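You operate a simulated robot arm through the tools that you are given. There is no shell and no other tool.

The job below is to be done with a simulated robot arm. You get a single attempt, and the scene is never put back.

## Task
Stop the press and shim the pad as the proof card says.
Fine: old shim into the black tray; shut the guard flap and push the work plate home; the stop stays in. Set down upright: brass shim.

The check looks at the end state, three seconds after you hand in, the way a careful person would. Anything else that was tipped, shoved, dropped, spilled or broken makes it a failure.

## Robot
A 7-joint arm with a fingered hand, fixed in place. Base frame: the origin is at the foot of the arm, x ahead of it, y to its left, z up. Lengths are in mm, angles in degrees, forces in N, time in s.
With the tool pointing down near the work surface it reaches from about 140 to 720 mm from the base axis. Its first joint turns from -166.0 to 166.0 degrees. Payload 4 kg.
Tool frame: the origin (TCP) lies between the finger pads and is the grasp point; the fingertips stand 28 mm ahead of it; z points along the fingers, y is the line along which they close. Largest opening 168 mm; the body of the gripper starts 79 mm behind the TCP. The gripper is a hand of 4 fingers: y runs from the thumb to the fingers, the wrist lies at [0, 0, -249] in the tool frame.
Orientation is told as [roll, pitch, yaw] about the base's x, y, z axes, in that order, counted from this pose: with the fingers straight down and closing along the base's y, the tool's x points along the base's -x, its y along +y and its z along -z.

## Interface
- The arm moves only by the tool servo_tool. Its argument "moves" is a list of rows, each an object (a shift or turn left out is 0) with "dp": the shift along the base's x, y, z in units of 100 mm (1.0 is 100 mm), a list of three; "rot": the turn, a rotation vector about the base's x, y, z in units of 60 degrees (1.0 is 60 degrees), a list of three. In form: [{"dp": [tx, ty, tz], "rot": [wx, wy, wz]}, ...]. A call has 1 to 20 rows; each row is the pose to reach, as a shift and turn from the pose commanded when the call began. A call with a number of a shift or a turn outside -1 to 1 is refused whole. A row lasts 0.2 s, in which the tool goes at most 50 mm and 8.6 degrees; a call with a longer step from one row to the next is refused whole. Where a pose cannot be reached the arm comes as near as it can. A force on the tool above 50 N (or 10 N above the force at the start of the call, whichever is more), or a blocked arm, ends the call early, and 0.2 s more pass. In this call time passes only in rows, and 0.2 s behind the last. It gives the time, the measured TCP pose, the force on the tool (base axes), the opening and the grip force at its end, in the units of the frame above (readings bear some noise), with the torque about the TCP (base axes, N m) and any sound that the robot's microphone picked up.
- Cameras (640 x 400 px; columns grow to the right, rows downward): "scene" is fixed at [218.7, 499, 1572.9]; the picture's right is [-0.83, -0.56, 0.00], its down [-0.42, 0.62, -0.67] and it looks along [0.37, -0.55, -0.75] (base axes); focal length 267 px, centre (320, 200). "wrist" rides on the gripper at [60, -60, -110] in the tool frame; the picture's right is [0.71, 0.71, 0.00], its down [-0.56, 0.56, -0.61] and it looks along [-0.43, 0.43, 0.79] (tool axes); focal length 265 px, centre (320, 200).
- camera(camera): a new picture of that camera. The clock stands still meanwhile.
- raise_lower(by): slides the trunk up (or, below 0, down) by that many mm; the arm rides with it, the base frame stays. It gives what a move gives, with no picture.
- curl_fingers(finger1, finger2, finger3, thumb_bend): sets how far each is bent, from 0 (flat) to 1 (curled in); at 0.3 the hand is open as for a grip, at 0.7 the pads meet at the TCP. One left out holds its place. A second passes; each finger stops where it meets its share of the squeeze, and holds until it gets a number again. It is the only way to open and close the hand. It gives what a move gives, with no picture; readings hold the bend of each and the force on the fingers (four entries, about 0 where the hand has none), thumb and palm.
- measure_at(camera, pixels): there is no depth. For up to 12 entries [column, row, z] of the newest picture of that camera ("zoom" is the newest enlarged one), the place [x, y] in the base frame at which the ray of that pixel passes the height z, good to about 2 mm. The clock stands still meanwhile.
- close_up(camera, box): a new picture of the part [left, top, right, bottom] of that camera's present view, enlarged. The clock stands still meanwhile.
- sign_off(): hands the job in; it is judged then, once.

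Unless the task says otherwise, let go and move clear before handing in.

The tools are called after ">>>" as a command line: name --argument value ..., lists and objects as JSON in quotes. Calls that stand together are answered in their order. servo_tool: Moves the arm, as the interface text tells. Its arguments: {"type":"object","properties":{"moves":{"type":"array"}},"required":["moves"]} The other tools are called the same way: raise_lower (by) slides the trunk up or down; curl_fingers (finger1, finger2, finger3, thumb_bend) moves the fingers one by one; camera (camera) takes a picture; measure_at (camera, pixels) gives the place at which the rays of pixels pass given heights; close_up (camera, box) takes an enlarged picture of a part of a camera's view; sign_off () hands the job in.

At the start:

```text
clock: 0.0
ee_pos: [377.6, -84.9, 1232.0]
tcp_rot: [0.0, -0.1, -0.1]
wrist_force: [-0.2, -1.0, -0.9]
torque: [0.05, -0.06, 0.02]
gripper_width: 168.0
grip_force: 0.0
shape: jaw
bend: [0.3, 0.3, 0.3, 0.3]
finger forces: [0.1, 0.1, 0.0, 0.0, 0.0, 0.0]
trunk travel left (down, up): [-549.0, 41.0]
```

scene: 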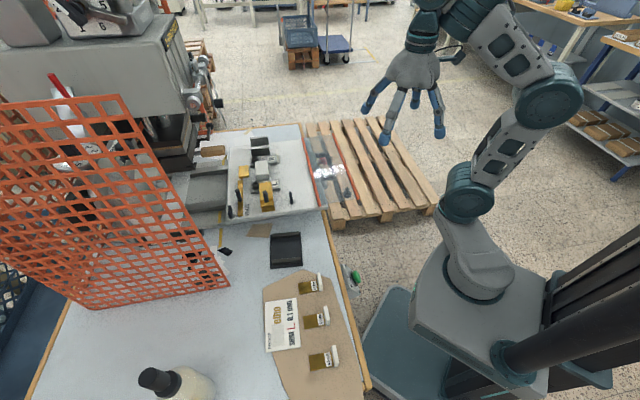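
wrist: 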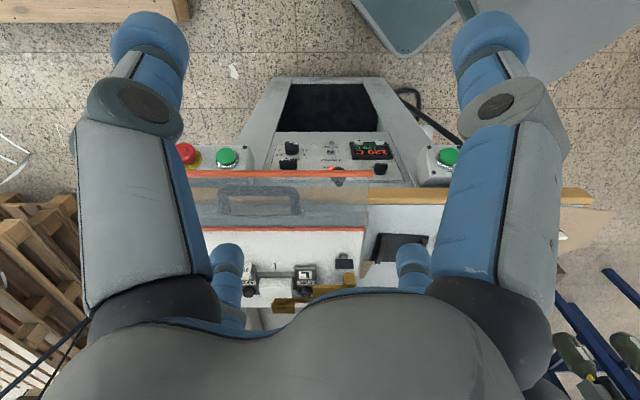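

The scene picture shows a work table with a proof card near (282,325), three shims near (310,285), (318,318), (325,358), a black tray near (285,250) and a press with an orange guard. I'll enlarge these parts to read them.

>>> close_up --camera "scene" --box '[250, 260, 350, 380]'

>>> close_up --camera "scene" --box '[180, 120, 370, 240]'

>>> close_up --camera "wrist" --box '[160, 70, 480, 320]'

>>> close_up --camera "scene" --box '[0, 0, 240, 150]'

```text
3.33 times, centred on (300, 320) of scene
```

zoom: 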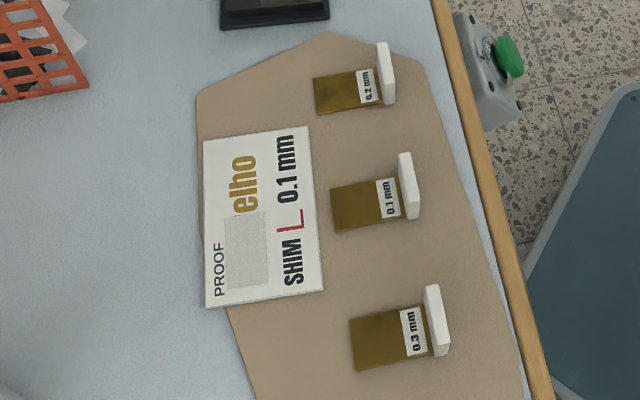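

```text
3.33 times, centred on (275, 180) of scene
```

zoom: 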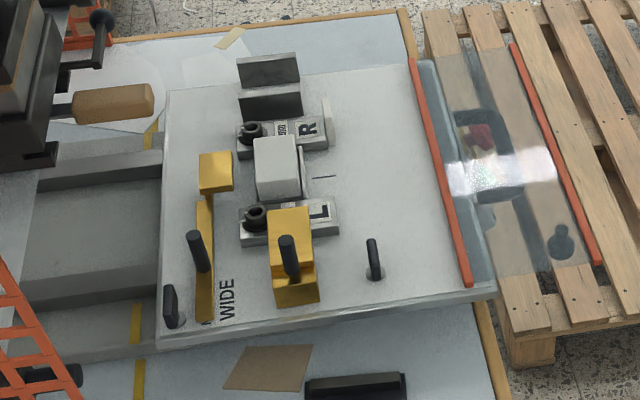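

```text
1.60 times, centred on (320, 195) of wrist
```

zoom: 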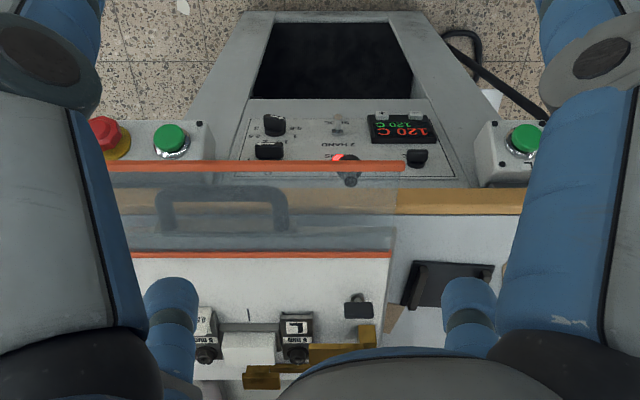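

```text
2.67 times, centred on (120, 75) of scene
```

zoom: 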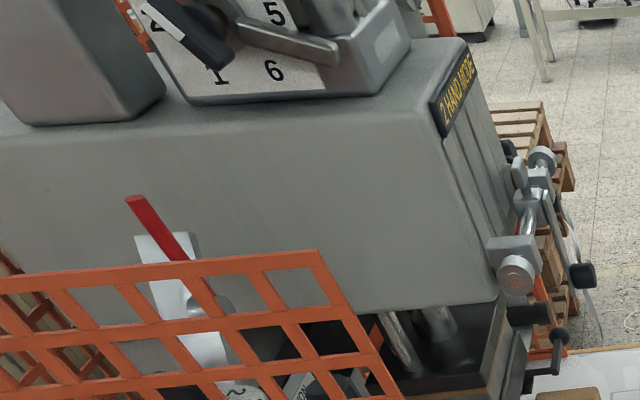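

The proof card asks for a 0.1 mm shim under L, and the middle of the three shims is labelled 0.1 mm. I'll zoom in further on the work plate, card, and control panel before moving.

>>> close_up --camera "scene" --box '[225, 135, 305, 220]'

>>> close_up --camera "scene" --box '[295, 130, 375, 220]'

>>> close_up --camera "wrist" --box '[165, 120, 325, 220]'

>>> close_up --camera "wrist" --box '[280, 120, 440, 220]'

>>> close_up --camera "wrist" --box '[230, 220, 430, 320]'

>>> close_up --camera "scene" --box '[260, 290, 310, 355]'

```text
4.71 times, centred on (265, 178) of scene
```

zoom: 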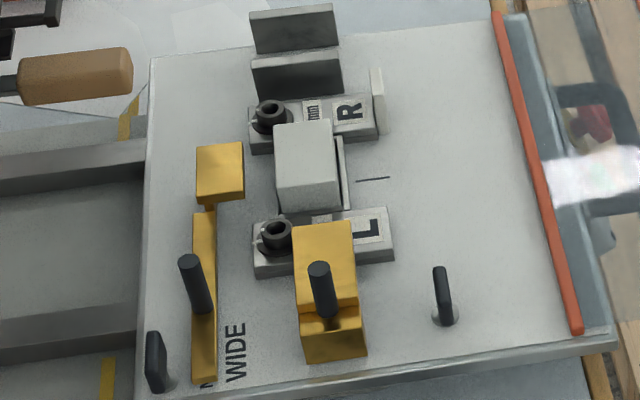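

```text
4.44 times, centred on (335, 175) of scene
```

zoom: 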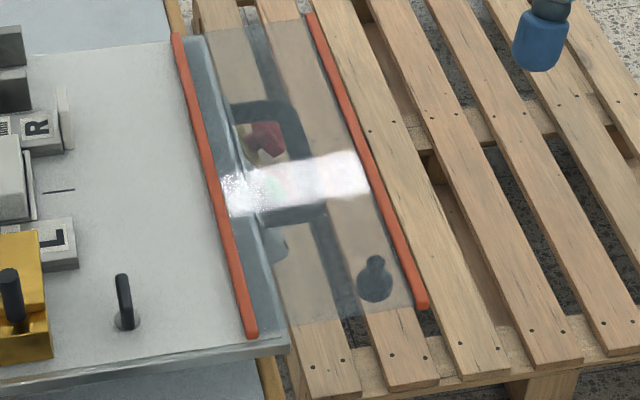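

```text
4.00 times, centred on (245, 170) of wrist
```

zoom: 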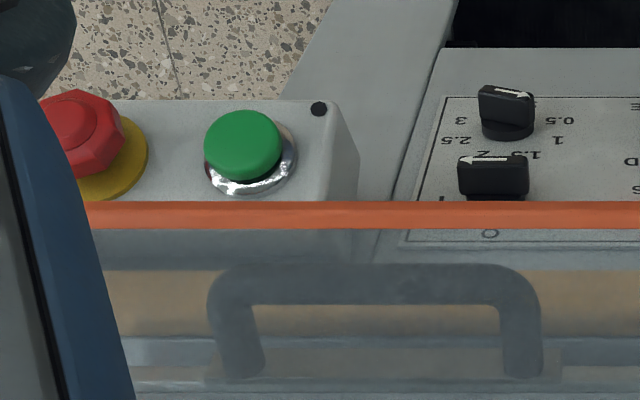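

```text
4.00 times, centred on (360, 170) of wrist
```

zoom: 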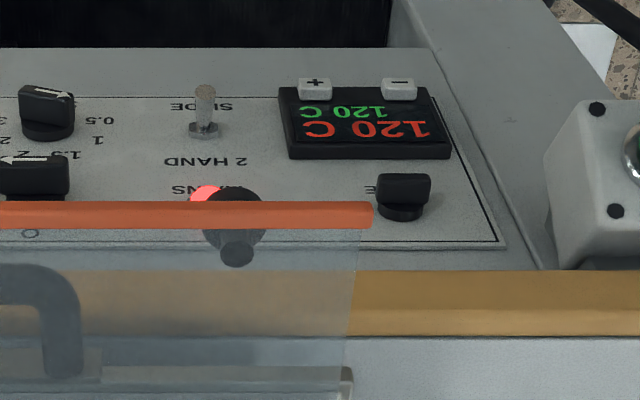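

```text
3.20 times, centred on (330, 270) of wrist
```

zoom: 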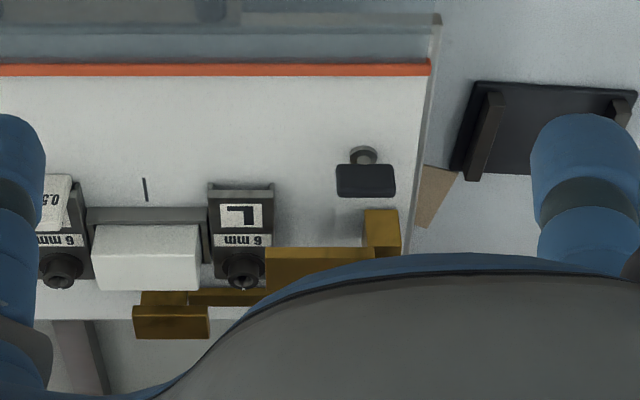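

```text
6.15 times, centred on (285, 322) of scene
```

zoom: 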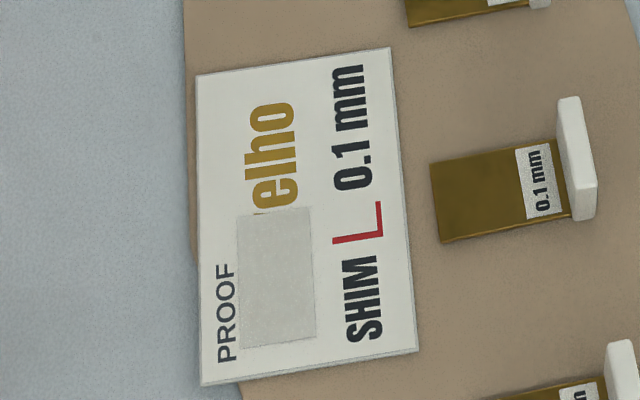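

The panel shows a red mushroom stop at wrist (187,152) with green two-hand buttons at (227,158) and (447,157). I'll triangulate the heights by measuring the same features from both cameras.

>>> measure_at --camera "scene" --pixels '[[354, 276, 600], [354, 276, 700], [354, 276, 800], [285, 250, 600], [285, 250, 700], [285, 250, 800], [370, 170, 0], [370, 170, 100], [323, 162, 700], [323, 162, 800], [318, 318, 700], [318, 318, 800]]'

>>> measure_at --camera "wrist" --pixels '[[447, 157, 600], [447, 157, 700], [447, 157, 800], [398, 247, 600], [398, 247, 700], [398, 247, 800], [30, 300, 0], [30, 300, 100], [187, 152, 700], [187, 152, 800], [227, 158, 700], [227, 158, 800]]'

```text
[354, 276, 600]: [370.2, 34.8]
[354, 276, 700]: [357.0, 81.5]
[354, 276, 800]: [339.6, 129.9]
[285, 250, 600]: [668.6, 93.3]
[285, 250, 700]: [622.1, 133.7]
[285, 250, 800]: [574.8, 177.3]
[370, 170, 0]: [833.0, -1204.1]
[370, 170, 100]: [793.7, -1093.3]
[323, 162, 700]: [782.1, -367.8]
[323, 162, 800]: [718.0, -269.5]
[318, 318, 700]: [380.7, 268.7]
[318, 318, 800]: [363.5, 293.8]
```

```text
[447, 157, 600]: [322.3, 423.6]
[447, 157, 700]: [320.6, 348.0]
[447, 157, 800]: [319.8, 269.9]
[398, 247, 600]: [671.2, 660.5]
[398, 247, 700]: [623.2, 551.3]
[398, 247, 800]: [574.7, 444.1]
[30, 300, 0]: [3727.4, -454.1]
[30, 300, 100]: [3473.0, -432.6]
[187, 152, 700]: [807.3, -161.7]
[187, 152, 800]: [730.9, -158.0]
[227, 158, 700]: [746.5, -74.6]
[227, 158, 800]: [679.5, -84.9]
```

Matching the two cameras puts the tray near (488,255) at z≈978, the right green button near (320,183,910) and the red stop near (647,-160,905). I'll zoom around the front edge in the scene view to find the console.

>>> close_up --camera "scene" --box '[290, 180, 400, 300]'

>>> close_up --camera "wrist" --box '[60, 60, 260, 260]'

>>> close_up --camera "scene" --box '[300, 120, 370, 200]'

```text
3.33 times, centred on (345, 240) of scene
```

zoom: 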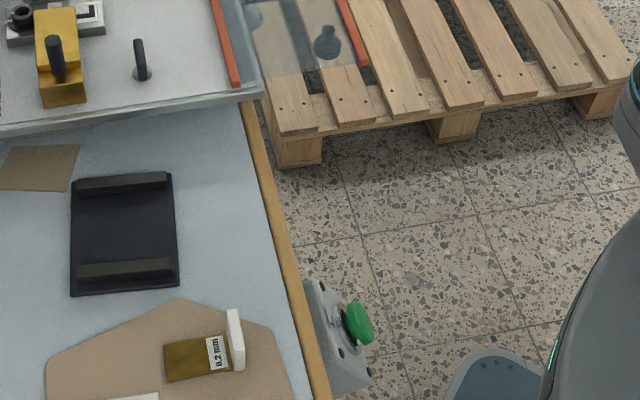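

```text
2.00 times, centred on (160, 160) of wrist
```

zoom: 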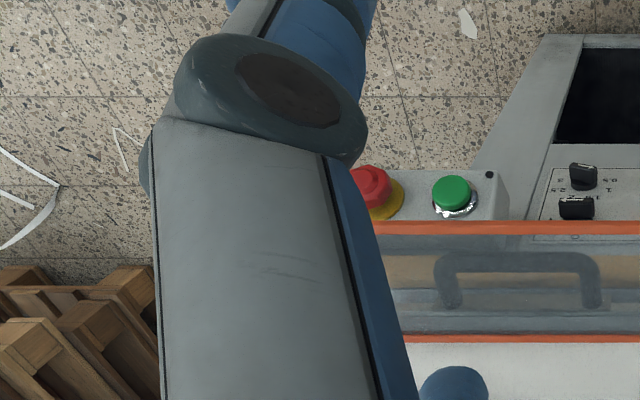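

```text
5.00 times, centred on (335, 160) of scene
```

zoom: 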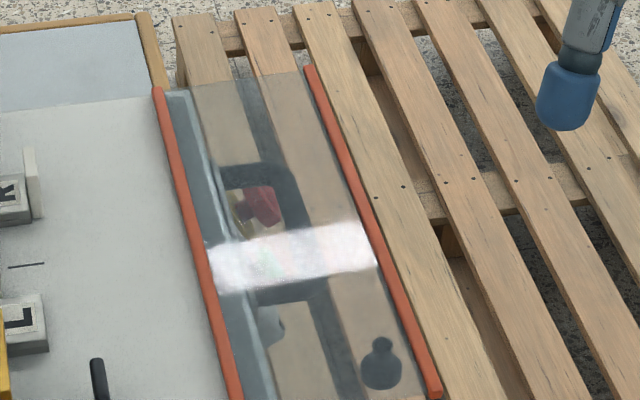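

The console sits on the front face, hidden from the scene camera, and the flap is a clear panel with orange edges. I'll triangulate the flap's edge ends and plate corners using both cameras.

>>> measure_at --camera "scene" --pixels '[[358.5, 199.5, 900], [358.5, 199.5, 1000], [358.5, 199.5, 1100], [320, 205.5, 900], [320, 205.5, 1000], [320, 205.5, 1100], [332.6, 133.4, 1000], [332.6, 133.4, 1100], [302.4, 137.6, 1000], [302.4, 137.6, 1100], [286, 197, 1000], [286, 197, 1050]]'

>>> measure_at --camera "wrist" --pixels '[[370, 173, 900], [370, 173, 1000], [370, 173, 1100], [363, 229, 900], [363, 229, 1000], [363, 229, 1100], [338, 178, 900], [338, 178, 1000], [338, 178, 1100], [344, 262, 1000], [344, 262, 1050], [304, 270, 1000]]'

```text
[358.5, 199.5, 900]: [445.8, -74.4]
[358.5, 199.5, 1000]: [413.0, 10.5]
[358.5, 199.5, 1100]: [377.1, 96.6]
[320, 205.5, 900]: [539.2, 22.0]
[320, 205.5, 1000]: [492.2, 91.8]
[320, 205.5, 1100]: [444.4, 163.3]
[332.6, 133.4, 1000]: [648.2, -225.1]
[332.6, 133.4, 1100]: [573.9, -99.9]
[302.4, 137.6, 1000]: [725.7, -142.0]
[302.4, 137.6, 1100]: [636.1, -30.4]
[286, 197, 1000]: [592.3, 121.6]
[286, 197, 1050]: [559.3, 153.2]
```

```text
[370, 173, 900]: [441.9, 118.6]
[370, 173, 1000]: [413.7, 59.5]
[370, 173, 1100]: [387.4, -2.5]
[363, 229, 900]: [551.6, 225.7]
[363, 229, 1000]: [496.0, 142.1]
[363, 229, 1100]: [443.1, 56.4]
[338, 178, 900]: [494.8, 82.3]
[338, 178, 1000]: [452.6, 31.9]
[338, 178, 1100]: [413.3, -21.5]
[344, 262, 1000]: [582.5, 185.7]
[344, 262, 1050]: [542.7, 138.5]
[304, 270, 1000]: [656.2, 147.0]
```

Triangulation puts the flap lying flat at z≈1032, from (403,39) to (478,115) on its right end and about 315 mm long toward the left end. I'll shift the hand toward the work plate at this same height for a closer wrist view of the pads.

>>> servo_tool --moves '[{"dp": [0.45, 0.1, 0]}, {"dp": [0.9, 0.2, 0]}, {"dp": [1.0, 0.4, 0]}]'

>>> servo_tool --moves '[{"dp": [0.3, 0, 0]}, {"dp": [0.6, 0, 0]}]'

>>> camera --camera "wrist"

>>> camera --camera "scene"

```text
clock: 0.8
ee_pos: [477.0, -43.3, 1230.8]
tcp_rot: [0.0, 0.0, -0.1]
wrist_force: [0.4, 0.8, -0.4]
torque: [0.01, -0.02, -0.02]
gripper_width: 168.3
grip_force: 0.1
shape: jaw
bend: [0.3, 0.3, 0.3, 0.3]
finger forces: [0.0, 0.0, 0.0, 0.0, 0.0, 0.0]
trunk travel left (down, up): [-549.0, 41.0]
```

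```text
clock: 1.4
ee_pos: [520.6, -51.7, 1229.7]
tcp_rot: [0.3, -0.1, -0.2]
wrist_force: [0.0, -1.9, 0.2]
torque: [0.21, -0.03, 0.0]
gripper_width: 167.7
grip_force: 0.1
shape: jaw
bend: [0.3, 0.3, 0.3, 0.3]
finger forces: [0.0, 0.0, 0.1, 0.0, 0.0, 0.1]
out of reach, approached as far as the arm can: row 2
trunk travel left (down, up): [-549.0, 41.0]
```

```text
taken
```

wrist: 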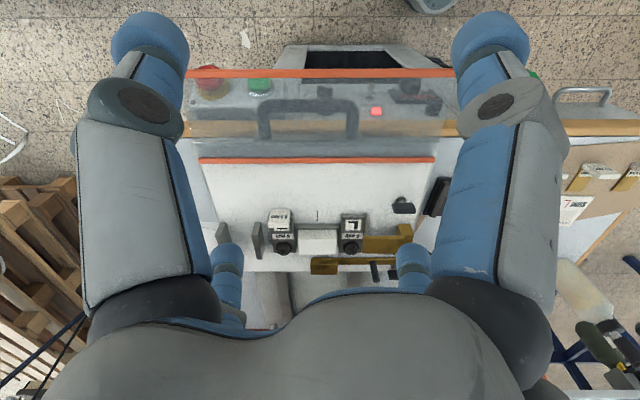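

```text
taken
```

scene: 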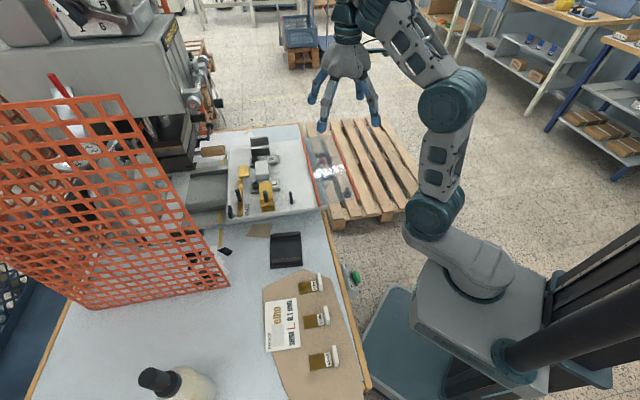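

The wrist view now shows both pads: a white-tabbed piece at (280,220) on R, and L at (352,226) with no tab, while the arm is near its reach limit at this height. I'll enlarge the pads, the flap and the console.

>>> close_up --camera "wrist" --box '[230, 180, 430, 300]'

>>> close_up --camera "wrist" --box '[180, 40, 470, 200]'

>>> close_up --camera "wrist" --box '[255, 195, 335, 265]'

>>> close_up --camera "wrist" --box '[325, 195, 425, 285]'

```text
3.20 times, centred on (330, 240) of wrist
```

zoom: 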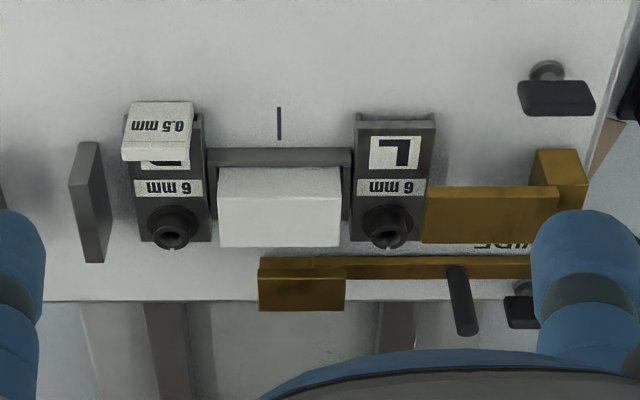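

```text
2.21 times, centred on (325, 120) of wrist
```

zoom: 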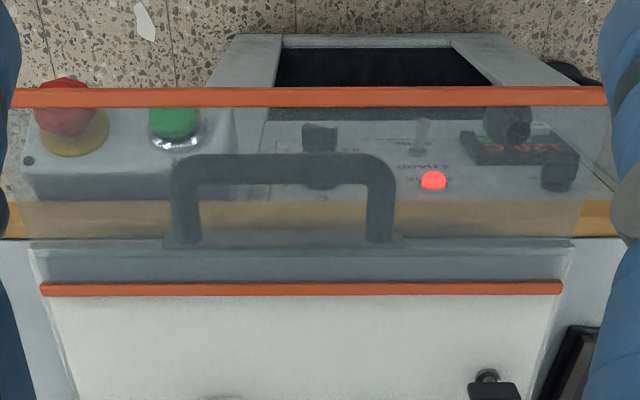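

```text
5.71 times, centred on (295, 230) of wrist
```

zoom: 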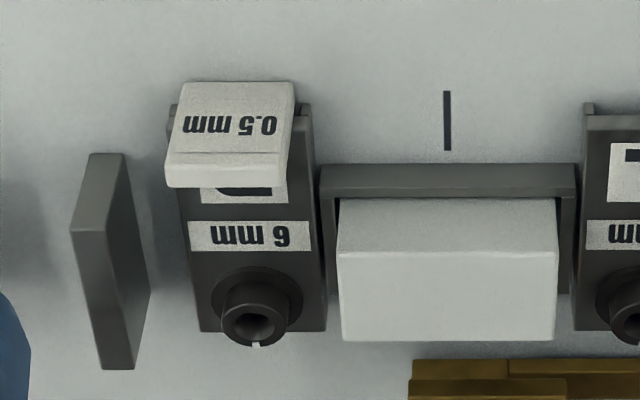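

```text
4.44 times, centred on (375, 240) of wrist
```

zoom: 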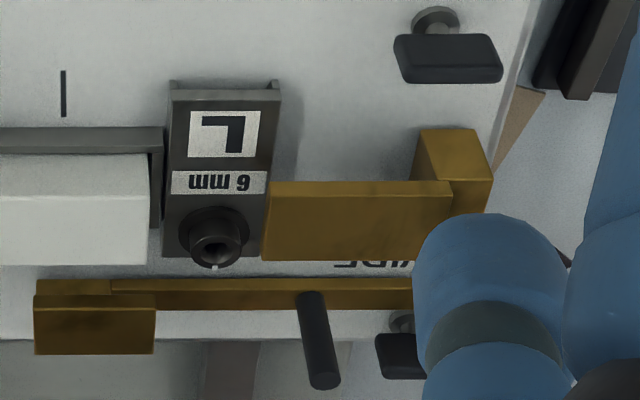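

The R station holds a white-tabbed shim marked "0.5 mm" (old shim) and the L station is empty. I'll triangulate the tab, stations, stop and spare shims using both cameras.

>>> close_up --camera "scene" --box '[250, 140, 300, 200]'

>>> measure_at --camera "wrist" --pixels '[[278.9, 224.4, 1000], [278.9, 224.4, 1050], [352, 226, 1000], [352, 226, 1050], [210, 82, 850], [210, 82, 900], [210, 82, 950], [377, 112, 900], [310, 217, 1000], [310, 217, 1030], [590, 170, 980], [626, 173, 980]]'

>>> measure_at --camera "scene" --pixels '[[276.9, 156.8, 1000], [276.9, 156.8, 1050], [274.6, 184.4, 1000], [274.6, 184.4, 1050], [277, 173, 1000], [277, 173, 1030], [323, 162, 850], [323, 162, 900], [323, 162, 950]]'

```text
6.67 times, centred on (275, 170) of scene
```

zoom: 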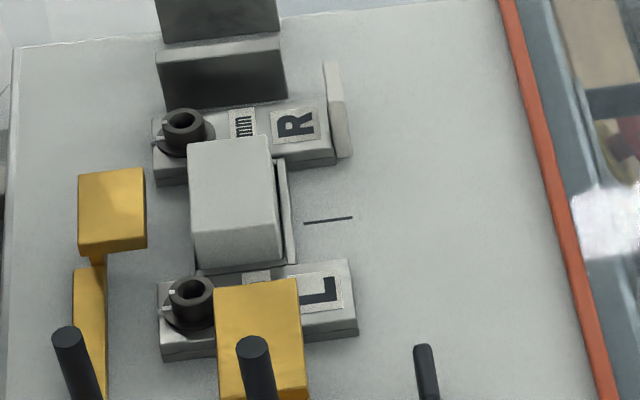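

```text
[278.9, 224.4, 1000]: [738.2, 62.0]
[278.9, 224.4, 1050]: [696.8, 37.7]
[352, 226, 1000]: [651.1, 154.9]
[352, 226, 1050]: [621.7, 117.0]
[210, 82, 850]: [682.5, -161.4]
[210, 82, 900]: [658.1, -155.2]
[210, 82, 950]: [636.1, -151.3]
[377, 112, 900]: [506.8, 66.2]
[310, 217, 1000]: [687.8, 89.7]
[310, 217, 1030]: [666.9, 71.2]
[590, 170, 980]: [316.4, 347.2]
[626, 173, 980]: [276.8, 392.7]
```

```text
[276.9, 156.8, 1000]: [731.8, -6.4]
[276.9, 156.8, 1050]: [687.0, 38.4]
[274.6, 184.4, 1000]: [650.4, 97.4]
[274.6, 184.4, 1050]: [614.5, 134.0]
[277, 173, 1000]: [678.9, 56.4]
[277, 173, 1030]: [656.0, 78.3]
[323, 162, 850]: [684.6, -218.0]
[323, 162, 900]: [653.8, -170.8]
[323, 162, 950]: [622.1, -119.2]
```

The red stop cap triangulates to about (647,-154,916) facing the operator side, R tab top is near (690,38,1050), and the plate top is near z 1025. I'll back the hand out to the front of the table and turn it 45° to line up with the table, ready for the stop.

>>> servo_tool --moves '[{"dp": [-0.15, -0.16, 0], "rot": [0, 0, -0.125]}, {"dp": [-0.3, -0.33, 0], "rot": [0, 0, -0.25]}, {"dp": [-0.45, -0.5, 0], "rot": [0, 0, -0.375]}, {"dp": [-0.6, -0.66, 0], "rot": [0, 0, -0.5]}, {"dp": [-0.8, -0.83, 0], "rot": [0, 0, -0.625]}, {"dp": [-1.0, -1.0, 0], "rot": [0, 0, -0.75]}]'

>>> servo_tool --moves '[{"dp": [0, -0.4, 0]}, {"dp": [0, -0.8, 0]}, {"dp": [0, -1.0, 0]}]'

>>> camera --camera "wrist"

```text
clock: 2.8
ee_pos: [421.0, -145.4, 1229.2]
tcp_rot: [0.0, 0.1, -45.1]
wrist_force: [-0.9, -0.9, 0.0]
torque: [0.0, -0.01, 0.03]
gripper_width: 167.6
grip_force: 0.0
shape: jaw
bend: [0.3, 0.3, 0.3, 0.3]
finger forces: [0.0, 0.1, 0.1, 0.0, 0.0, 0.0]
trunk travel left (down, up): [-549.0, 41.0]
```

```text
clock: 3.6
ee_pos: [423.7, -243.9, 1232.6]
tcp_rot: [0.0, 0.0, -44.9]
wrist_force: [0.1, 0.2, -0.3]
torque: [0.0, 0.01, 0.0]
gripper_width: 168.1
grip_force: 0.1
shape: jaw
bend: [0.3, 0.3, 0.3, 0.3]
finger forces: [0.0, 0.1, 0.0, 0.0, 0.1, 0.0]
trunk travel left (down, up): [-549.0, 41.0]
```

```text
taken
```

wrist: 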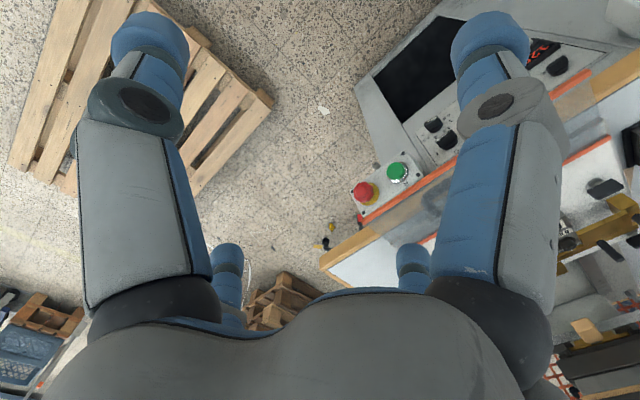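

The stop is now clearly visible at wrist (363,191) with the green button beside it at (397,171). I'll zoom in and measure it.

>>> close_up --camera "wrist" --box '[330, 140, 450, 230]'

>>> measure_at --camera "wrist" --pixels '[[363, 191, 880], [363, 191, 900], [363, 191, 920], [363, 191, 940], [397, 171, 900], [397, 171, 920]]'

```text
4.44 times, centred on (390, 185) of wrist
```

zoom: 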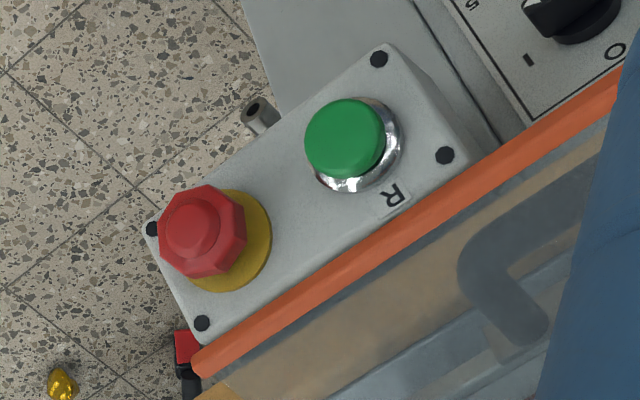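

```text
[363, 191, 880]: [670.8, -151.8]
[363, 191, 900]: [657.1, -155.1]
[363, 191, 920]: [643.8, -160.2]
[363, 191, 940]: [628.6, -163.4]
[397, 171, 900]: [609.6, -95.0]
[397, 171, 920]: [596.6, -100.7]
```

The stop box face is tilted roughly 30° upward toward the operator, and the red cap centre is near (646,-157,916). I'll tilt the hand toward the table while coming down in front of it, and close the fingers to make a blunt pusher.

>>> servo_tool --moves '[{"dp": [0.1, -0.05, -0.15], "rot": [0.0825, -0.0825, 0]}, {"dp": [0.2, -0.1, -0.3], "rot": [0.165, -0.165, 0]}, {"dp": [0.3, -0.15, -0.45], "rot": [0.2475, -0.2475, 0]}, {"dp": [0.4, -0.2, -0.6], "rot": [0.33, -0.33, 0]}, {"dp": [0.5, -0.25, -0.75], "rot": [0.4125, -0.4125, 0]}]'

>>> servo_tool --moves '[{"dp": [0.1, 0, -0.15], "rot": [0.0825, -0.0825, 0]}, {"dp": [0.2, 0, -0.3], "rot": [0.165, -0.165, 0]}, {"dp": [0.3, 0, -0.45], "rot": [0.2475, -0.2475, 0]}, {"dp": [0.4, 0, -0.6], "rot": [0.33, -0.33, 0]}, {"dp": [0.5, 0, -0.75], "rot": [0.4125, -0.4125, 0]}]'

>>> curl_fingers --finger1 0.7 --finger2 0.7 --finger3 0.7 --thumb_bend 0.7

>>> camera --camera "wrist"

>>> camera --camera "scene"

```text
clock: 4.8
ee_pos: [465.5, -272.4, 1177.3]
tcp_rot: [25.3, -0.1, -44.9]
wrist_force: [-0.3, -0.1, 0.4]
torque: [-0.04, 0.0, -0.04]
gripper_width: 168.0
grip_force: 0.0
shape: jaw
bend: [0.3, 0.3, 0.3, 0.3]
finger forces: [0.0, 0.0, 0.0, 0.0, 0.1, 0.1]
out of reach, approached as far as the arm can: row 4, 5
trunk travel left (down, up): [-549.0, 41.0]
```

```text
clock: 6.0
ee_pos: [510.7, -228.3, 1132.5]
tcp_rot: [37.0, -5.3, -49.9]
wrist_force: [-1.1, -0.8, -0.7]
torque: [0.08, -0.05, 0.05]
gripper_width: 167.8
grip_force: 0.1
shape: jaw
bend: [0.3, 0.3, 0.3, 0.3]
finger forces: [0.0, 0.0, 0.1, 0.0, 0.1, 0.1]
out of reach, approached as far as the arm can: row 1, 2, 3, 4, 5
trunk travel left (down, up): [-549.0, 41.0]
```

```text
clock: 7.0
ee_pos: [511.8, -225.1, 1131.5]
tcp_rot: [36.7, -5.5, -49.6]
wrist_force: [0.1, -0.3, 0.3]
torque: [-0.01, 0.0, 0.0]
gripper_width: 1.8
grip_force: 0.1
shape: fingers
bend: [0.69, 0.69, 0.69, 0.69]
finger forces: [0.0, 0.0, 0.1, 0.0, 0.0, 0.1]
trunk travel left (down, up): [-549.0, 41.0]
```

```text
taken
```

wrist: 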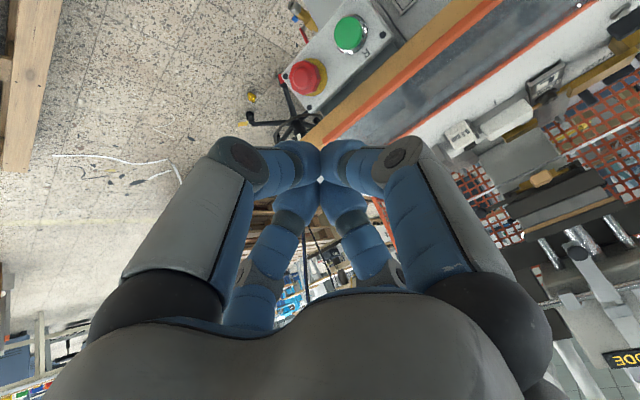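

```text
taken
```

scene: 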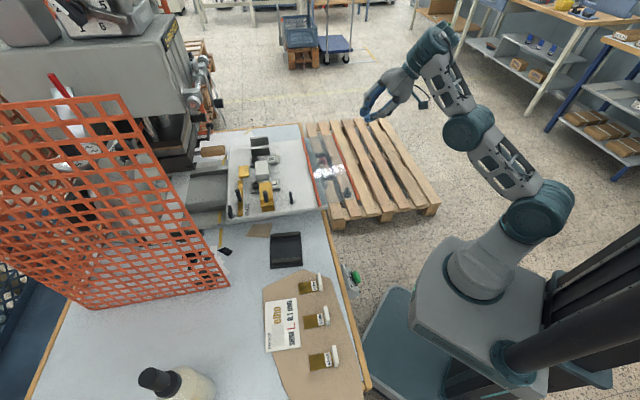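

The fingers are now closed into a bundle, but the sideways tilt stopped at about 37° because of an arm limit; the stop is at wrist (308,77). I'll roll the hand about its own axis the other way (which also narrows its profile near the flap) and retry the tilt.

>>> servo_tool --moves '[{"rot": [-0.053, -0.053, 0.1]}, {"rot": [-0.106, -0.106, 0.2]}, {"rot": [-0.159, -0.159, 0.3]}, {"rot": [-0.212, -0.212, 0.4]}, {"rot": [-0.265, -0.265, 0.5]}, {"rot": [-0.318, -0.318, 0.6]}]'

>>> servo_tool --moves '[{"rot": [-0.053, -0.053, 0.1]}, {"rot": [-0.106, -0.106, 0.2]}, {"rot": [-0.159, -0.159, 0.3]}, {"rot": [-0.212, -0.212, 0.4]}, {"rot": [-0.265, -0.265, 0.5]}, {"rot": [-0.318, -0.318, 0.6]}]'

>>> servo_tool --moves '[{"rot": [0.0825, -0.0825, 0]}, {"rot": [0.165, -0.165, 0]}, {"rot": [0.2475, -0.2475, 0]}, {"rot": [0.33, -0.33, 0]}]'

```text
clock: 8.4
ee_pos: [514.7, -218.5, 1141.2]
tcp_rot: [25.2, -29.8, -10.7]
wrist_force: [0.1, 0.1, 0.3]
torque: [0.0, -0.02, 0.01]
gripper_width: 1.7
grip_force: 0.0
shape: fingers
bend: [0.69, 0.69, 0.69, 0.69]
finger forces: [0.0, 0.0, 0.0, 0.0, 0.1, 0.1]
out of reach, approached as far as the arm can: row 2, 3, 4, 5, 6
trunk travel left (down, up): [-549.0, 41.0]
```

```text
clock: 9.8
ee_pos: [518.8, -136.7, 1269.1]
tcp_rot: [-3.8, -37.8, 40.1]
wrist_force: [0.3, -0.5, 0.6]
torque: [-0.02, 0.03, -0.03]
gripper_width: 1.7
grip_force: 0.1
shape: fingers
bend: [0.69, 0.69, 0.69, 0.69]
finger forces: [0.0, 0.0, 0.1, 0.1, 0.1, 0.1]
out of reach, approached as far as the arm can: row 1, 2, 3, 4, 5, 6
trunk travel left (down, up): [-549.0, 41.0]
```

```text
clock: 10.8
ee_pos: [501.0, -42.8, 1413.6]
tcp_rot: [2.9, -63.3, 33.4]
wrist_force: [-0.5, -1.1, 0.1]
torque: [0.01, 0.0, 0.02]
gripper_width: 1.7
grip_force: 0.1
shape: fingers
bend: [0.69, 0.69, 0.69, 0.69]
finger forces: [0.0, 0.1, 0.1, 0.0, 0.1, 0.0]
out of reach, approached as far as the arm can: row 1, 2, 3, 4
trunk travel left (down, up): [-549.0, 41.0]
```

The arm drifted up to (501,-43,1413) while trying that orientation, so this posture is against a joint limit. I'll look at the arm's posture before choosing another approach.

>>> camera --camera "scene"

>>> close_up --camera "scene" --box '[340, 0, 640, 400]'

```text
taken
```

scene: 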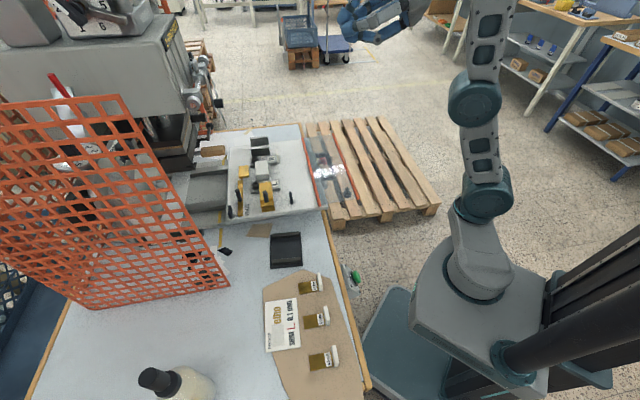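

```text
1.00 times, centred on (490, 200) of scene (not enlarged: the box is as wide or as high as the picture)
```

zoom: 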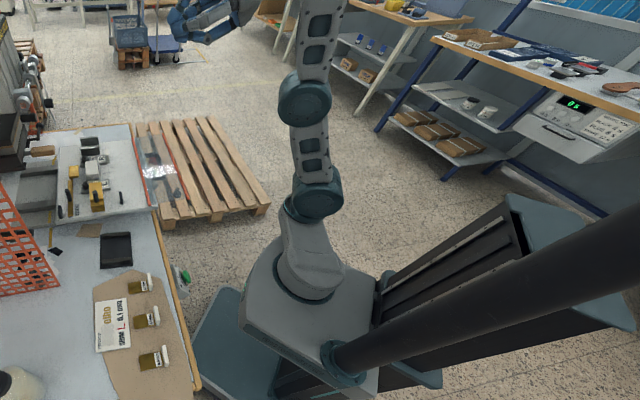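

The arm is now stretched upward with the hand tilted about 63° toward the table, which is the orientation I wanted. I'll keep this orientation and bring the hand down and out along the front side of the table, checking reach as I go.

>>> servo_tool --moves '[{"dp": [0, -0.25, -0.25]}, {"dp": [0, -0.5, -0.5]}, {"dp": [0, -0.75, -0.75]}, {"dp": [0, -1.0, -1.0]}]'

>>> servo_tool --moves '[{"dp": [0, -0.2, -0.25]}, {"dp": [0, -0.4, -0.5]}, {"dp": [0, -0.6, -0.75]}, {"dp": [0, -0.8, -1.0]}]'

```text
clock: 11.8
ee_pos: [481.3, -51.8, 1433.5]
tcp_rot: [2.1, -65.4, 35.2]
wrist_force: [0.3, -0.8, 0.6]
torque: [0.01, 0.01, 0.02]
gripper_width: 1.7
grip_force: 0.1
shape: fingers
bend: [0.69, 0.69, 0.69, 0.69]
finger forces: [0.0, 0.1, 0.0, 0.0, 0.0, 0.0]
out of reach, approached as far as the arm can: row 1, 2, 3, 4
trunk travel left (down, up): [-549.0, 41.0]
```

```text
clock: 12.8
ee_pos: [471.4, -56.7, 1430.9]
tcp_rot: [2.0, -65.2, 35.0]
wrist_force: [0.1, -0.8, 0.7]
torque: [0.0, -0.05, 0.0]
gripper_width: 1.2
grip_force: 0.1
shape: fingers
bend: [0.69, 0.69, 0.69, 0.69]
finger forces: [0.0, 0.0, 0.1, 0.0, 0.0, 0.1]
out of reach, approached as far as the arm can: row 1, 2, 3, 4
trunk travel left (down, up): [-549.0, 41.0]
```

The arm refuses to go lower in this orientation, so I want a clearer idea of its geometry. I'll measure where its joints sit at plausible heights from the scene pictures.

>>> measure_at --camera "scene" --pixels '[[485, 195, 900], [485, 195, 1000], [485, 195, 1100], [475, 100, 1000], [475, 100, 1200], [465, 190, 1000], [465, 190, 1100], [550, 100, 1100], [550, 100, 1300], [480, 285, 700], [480, 285, 800], [480, 285, 900]]'

```text
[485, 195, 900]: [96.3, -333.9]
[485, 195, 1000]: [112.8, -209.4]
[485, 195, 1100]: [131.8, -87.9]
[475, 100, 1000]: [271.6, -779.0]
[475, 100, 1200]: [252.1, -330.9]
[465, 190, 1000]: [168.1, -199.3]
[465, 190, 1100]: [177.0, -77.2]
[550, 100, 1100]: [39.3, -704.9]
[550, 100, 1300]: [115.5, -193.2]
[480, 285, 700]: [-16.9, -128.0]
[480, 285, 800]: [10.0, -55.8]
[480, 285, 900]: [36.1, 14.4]
```

I'll measure the shoulder-side joint positions from the earlier pictures too, to fit the arm's shape.

>>> measure_at --camera "scene" --pixels '[[435, 215, 900], [435, 215, 1000], [435, 215, 1100], [540, 215, 900], [540, 215, 1000], [540, 215, 1100], [450, 100, 1100], [450, 100, 1200], [450, 100, 1300], [478, 130, 1000], [478, 130, 1100], [478, 130, 1200]]'

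```text
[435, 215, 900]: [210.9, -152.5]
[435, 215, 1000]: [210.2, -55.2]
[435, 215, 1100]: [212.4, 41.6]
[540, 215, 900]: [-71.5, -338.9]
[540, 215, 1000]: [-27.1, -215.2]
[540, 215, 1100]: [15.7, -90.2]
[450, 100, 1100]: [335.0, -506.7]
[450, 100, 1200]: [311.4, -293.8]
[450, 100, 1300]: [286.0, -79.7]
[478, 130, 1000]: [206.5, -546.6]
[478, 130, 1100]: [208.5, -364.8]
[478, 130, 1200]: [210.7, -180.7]
```

The arm has a hinged shoulder, elbow and forearm with the elbow swung to the right, so I'll return to a plain downward hand first. Then I'll descend in front of the table and retry the tilt lower down, where there should be more room.

>>> servo_tool --moves '[{"dp": [-0.05, -0.1, 0], "rot": [-0.077, 0.11, 0]}, {"dp": [-0.1, -0.2, 0], "rot": [-0.155, 0.22, 0]}, {"dp": [-0.15, -0.3, 0], "rot": [-0.232, 0.332, 0]}, {"dp": [-0.2, -0.4, 0], "rot": [-0.31, 0.443, 0]}, {"dp": [-0.25, -0.5, -0.1], "rot": [-0.387, 0.554, 0]}, {"dp": [-0.3, -0.6, -0.2], "rot": [-0.465, 0.665, 0]}, {"dp": [-0.35, -0.7, -0.4], "rot": [-0.542, 0.776, 0]}, {"dp": [-0.4, -0.8, -0.6], "rot": [-0.62, 0.887, 0]}]'

>>> servo_tool --moves '[{"dp": [0, -0.25, -0.3]}, {"dp": [0, -0.5, -0.6]}, {"dp": [0, -0.75, -0.9]}, {"dp": [0, -0.9, -1.0]}]'

```text
clock: 14.6
ee_pos: [408.0, -100.4, 1236.1]
tcp_rot: [2.3, -1.8, 35.4]
wrist_force: [0.6, 0.9, -0.6]
torque: [-0.08, 0.13, -0.02]
gripper_width: 1.4
grip_force: 0.1
shape: fingers
bend: [0.69, 0.69, 0.69, 0.69]
finger forces: [0.0, 0.0, 0.0, 0.1, 0.0, 0.0]
out of reach, approached as far as the arm can: row 1, 2, 3, 4, 5, 6, 7, 8
trunk travel left (down, up): [-549.0, 41.0]
```

```text
clock: 15.6
ee_pos: [407.7, -191.7, 1140.0]
tcp_rot: [2.3, -0.8, 35.1]
wrist_force: [-0.3, 0.0, -0.2]
torque: [0.01, 0.01, -0.02]
gripper_width: 1.5
grip_force: 0.2
shape: fingers
bend: [0.69, 0.69, 0.69, 0.69]
finger forces: [0.0, 0.1, 0.0, 0.1, 0.0, 0.0]
trunk travel left (down, up): [-549.0, 41.0]
```

The hand is back to pointing down at (408,-192,1140) with no limits reported. I'll go lower and outward in front of the stop, then retry the tilt there.

>>> servo_tool --moves '[{"dp": [0.25, -0.2, -0.15], "rot": [-0.02, 0.01, 0.05]}, {"dp": [0.5, -0.4, -0.3], "rot": [-0.03, 0.01, 0.1]}, {"dp": [0.75, -0.6, -0.45], "rot": [-0.04, 0.01, 0.15]}, {"dp": [1.0, -0.8, -0.6], "rot": [-0.04, 0.01, 0.165]}]'

>>> servo_tool --moves '[{"dp": [0.0, 0.0, -0.1], "rot": [0.0825, -0.0825, 0]}, {"dp": [0, 0, -0.2], "rot": [0.165, -0.165, 0]}, {"dp": [0, 0, -0.3], "rot": [0.2475, -0.2475, 0]}, {"dp": [0, 0, -0.4], "rot": [0.33, -0.33, 0]}]'

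```text
clock: 16.6
ee_pos: [511.8, -269.0, 1081.7]
tcp_rot: [0.9, 1.1, 44.9]
wrist_force: [-0.4, -1.0, -0.9]
torque: [0.05, 0.01, -0.02]
gripper_width: 1.3
grip_force: 0.1
shape: fingers
bend: [0.69, 0.69, 0.69, 0.69]
finger forces: [0.1, 0.0, 0.1, 0.0, 0.0, 0.1]
trunk travel left (down, up): [-549.0, 41.0]
```

```text
clock: 17.6
ee_pos: [508.5, -268.5, 1040.0]
tcp_rot: [0.8, -26.9, 45.0]
wrist_force: [0.4, 0.2, 0.0]
torque: [0.02, 0.01, -0.01]
gripper_width: 1.8
grip_force: 0.1
shape: fingers
bend: [0.69, 0.69, 0.69, 0.69]
finger forces: [0.1, 0.1, 0.0, 0.1, 0.0, 0.0]
trunk travel left (down, up): [-549.0, 41.0]
```

The tilt to 27° worked cleanly here at (508,-268,1040). I'll keep tilting and lowering.

>>> servo_tool --moves '[{"dp": [0.0, 0.0, -0.1], "rot": [0.0825, -0.0825, 0]}, {"dp": [0, 0, -0.2], "rot": [0.165, -0.165, 0]}, {"dp": [0, 0, -0.3], "rot": [0.2475, -0.2475, 0]}, {"dp": [0, 0, -0.4], "rot": [0.33, -0.33, 0]}]'

>>> camera --camera "wrist"

>>> camera --camera "scene"

```text
clock: 18.6
ee_pos: [508.2, -270.9, 1001.1]
tcp_rot: [0.9, -54.9, 45.0]
wrist_force: [-0.4, -0.8, 0.1]
torque: [0.01, 0.01, 0.02]
gripper_width: 1.7
grip_force: 0.1
shape: fingers
bend: [0.69, 0.69, 0.69, 0.69]
finger forces: [0.0, 0.0, 0.0, 0.1, 0.1, 0.0]
trunk travel left (down, up): [-549.0, 41.0]
```

```text
taken
```

wrist: 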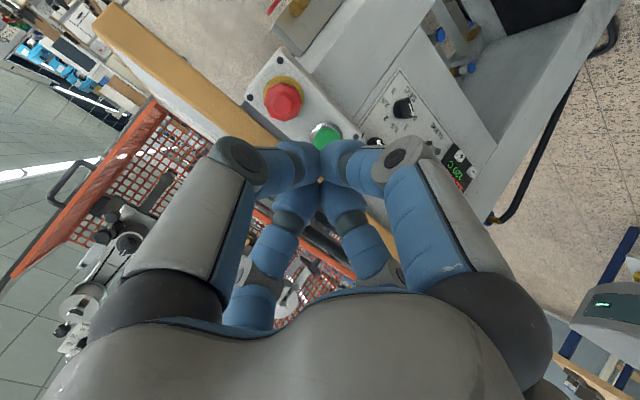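

```text
taken
```

scene: 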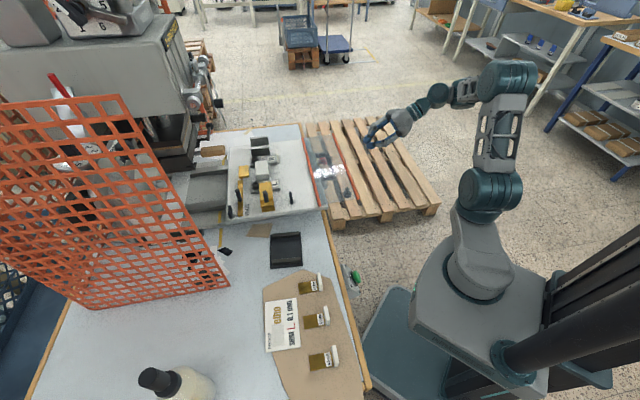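

The hand is now tilted 55° toward the table and the stop is in view at wrist (283,100), with the green button at (326,136). I'll measure the stop precisely from here.

>>> close_up --camera "wrist" --box '[230, 40, 370, 160]'

>>> measure_at --camera "wrist" --pixels '[[283, 100, 880], [283, 100, 900], [283, 100, 920], [283, 100, 940], [326, 136, 900], [326, 136, 920]]'

```text
3.33 times, centred on (300, 100) of wrist
```

zoom: 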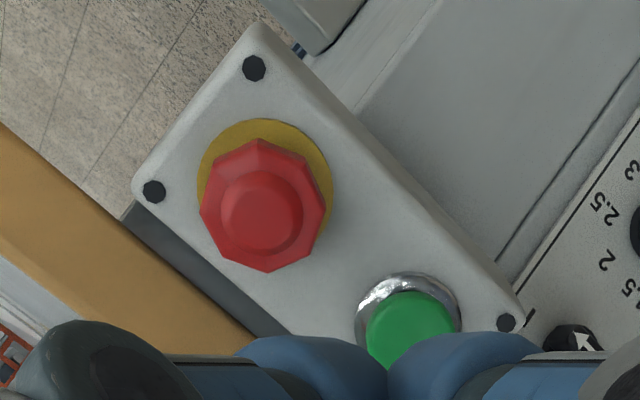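

```text
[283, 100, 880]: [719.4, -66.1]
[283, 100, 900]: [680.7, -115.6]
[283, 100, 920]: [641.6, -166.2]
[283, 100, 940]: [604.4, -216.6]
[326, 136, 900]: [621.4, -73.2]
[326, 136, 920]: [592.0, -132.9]
```

The stop cap centre is confirmed at about (647,-158,917) and the current tilt (55°) is close to its axis. I'll move to about 40 mm short of the cap along the tool axis.

>>> servo_tool --moves '[{"dp": [0.25, 0.18, -0.11]}, {"dp": [0.5, 0.36, -0.22]}, {"dp": [0.75, 0.55, -0.34]}, {"dp": [0.99, 0.735, -0.45]}]'

>>> camera --camera "wrist"

>>> camera --camera "scene"

```text
clock: 19.6
ee_pos: [611.1, -193.8, 955.7]
tcp_rot: [0.9, -54.8, 45.0]
wrist_force: [0.0, -0.2, -0.2]
torque: [0.01, 0.02, -0.02]
gripper_width: 1.5
grip_force: 0.1
shape: fingers
bend: [0.69, 0.69, 0.69, 0.69]
finger forces: [0.0, 0.0, 0.0, 0.0, 0.0, 0.0]
trunk travel left (down, up): [-549.0, 41.0]
```

```text
taken
```

wrist: 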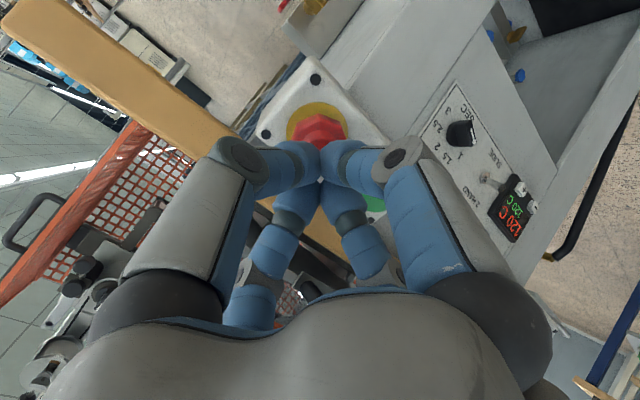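

```text
taken
```

scene: 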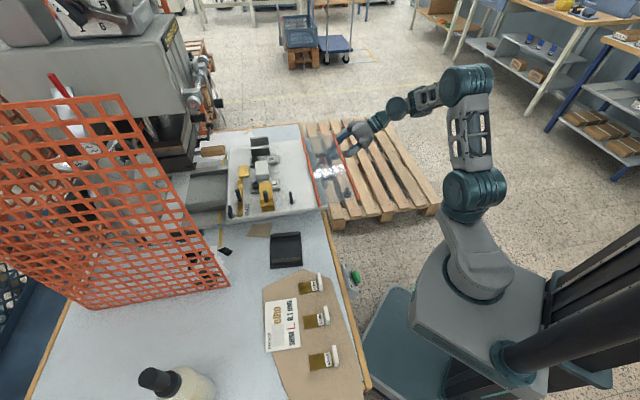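

The fingertip bundle is lined up with the cap, about 36 mm short of it along the tool axis. I'll press slowly along that axis and watch the force.

>>> servo_tool --moves '[{"dp": [0.116, 0.116, -0.115]}, {"dp": [0.174, 0.174, -0.172]}, {"dp": [0.197, 0.197, -0.195]}, {"dp": [0.208, 0.208, -0.207]}, {"dp": [0.22, 0.22, -0.218]}, {"dp": [0.232, 0.232, -0.23]}, {"dp": [0.243, 0.243, -0.241]}, {"dp": [0.255, 0.255, -0.253]}]'

```text
clock: 21.2
ee_pos: [628.0, -178.7, 937.1]
tcp_rot: [0.0, -55.4, 45.3]
wrist_force: [-23.8, -15.7, 23.4]
torque: [0.32, -0.25, 0.24]
gripper_width: 1.7
grip_force: 22.5
shape: fingers
bend: [0.69, 0.68, 0.67, 0.69]
finger forces: [0.0, 13.4, 21.5, 0.1, 9.8, 0.0]
trunk travel left (down, up): [-549.0, 41.0]
stopped in row 8: the force on the tool passed its limit at 52 N (the readings are from after the stop); the commanded pose is now the measured one
```

The push reached 52 N against the cap and stopped at (628,-179,937). I'll back off along the same axis and look at whether the stop is in.

>>> servo_tool --moves '[{"dp": [-0.116, -0.116, 0.115]}, {"dp": [-0.3, -0.3, 0.3]}, {"dp": [-0.5, -0.5, 0.5]}, {"dp": [-0.7, -0.7, 0.6]}]'

>>> camera --camera "wrist"

>>> close_up --camera "wrist" --box '[230, 40, 400, 180]'

```text
clock: 22.2
ee_pos: [564.8, -243.8, 995.0]
tcp_rot: [0.5, -54.9, 45.2]
wrist_force: [0.1, 0.4, 0.7]
torque: [-0.02, -0.01, 0.04]
gripper_width: 1.9
grip_force: 0.0
shape: fingers
bend: [0.69, 0.69, 0.69, 0.69]
finger forces: [0.0, 0.0, 0.0, 0.1, 0.1, 0.1]
trunk travel left (down, up): [-549.0, 41.0]
```

```text
taken
```

wrist: 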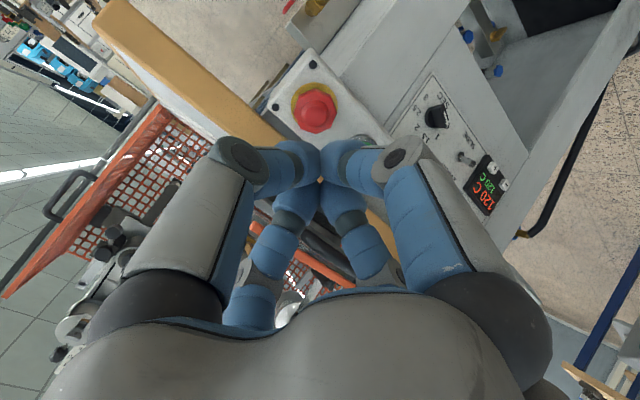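

```text
2.86 times, centred on (315, 110) of wrist
```

zoom: 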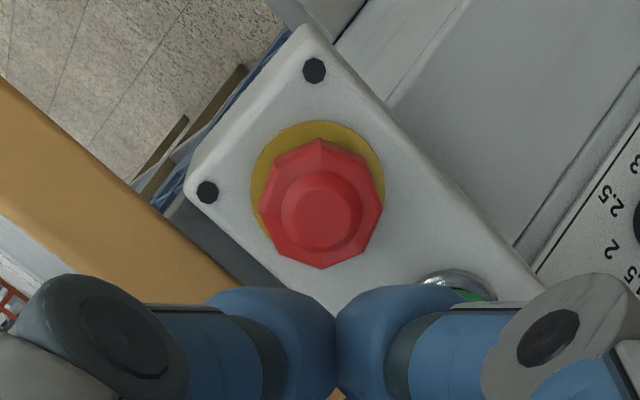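

The cap-to-ring offset looks slightly smaller than before, but I need to confirm that it latched. I'll compare in the scene view and at higher zoom.

>>> close_up --camera "scene" --box '[300, 120, 370, 200]'

>>> close_up --camera "scene" --box '[310, 150, 340, 175]'

>>> close_up --camera "wrist" --box '[400, 80, 520, 220]'

```text
5.00 times, centred on (335, 160) of scene
```

zoom: 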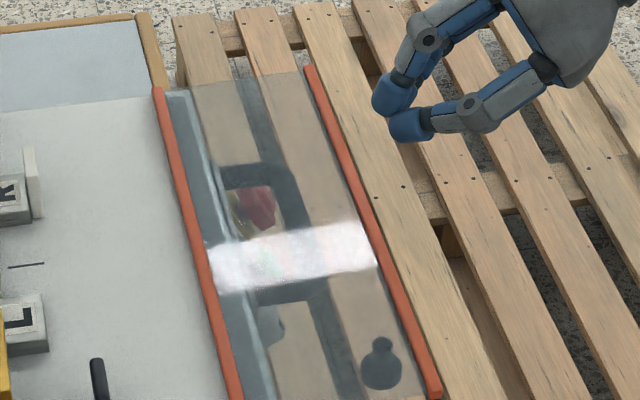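

```text
16.00 times, centred on (325, 162) of scene
```

zoom: 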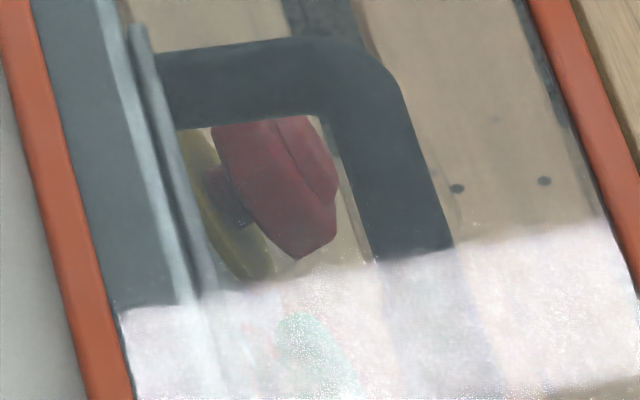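

```text
2.86 times, centred on (460, 150) of wrist
```

zoom: 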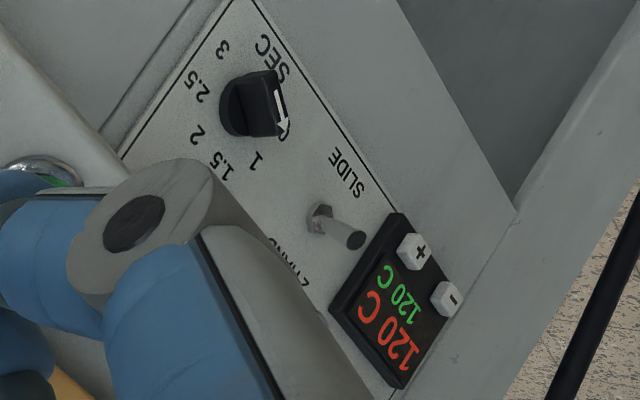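

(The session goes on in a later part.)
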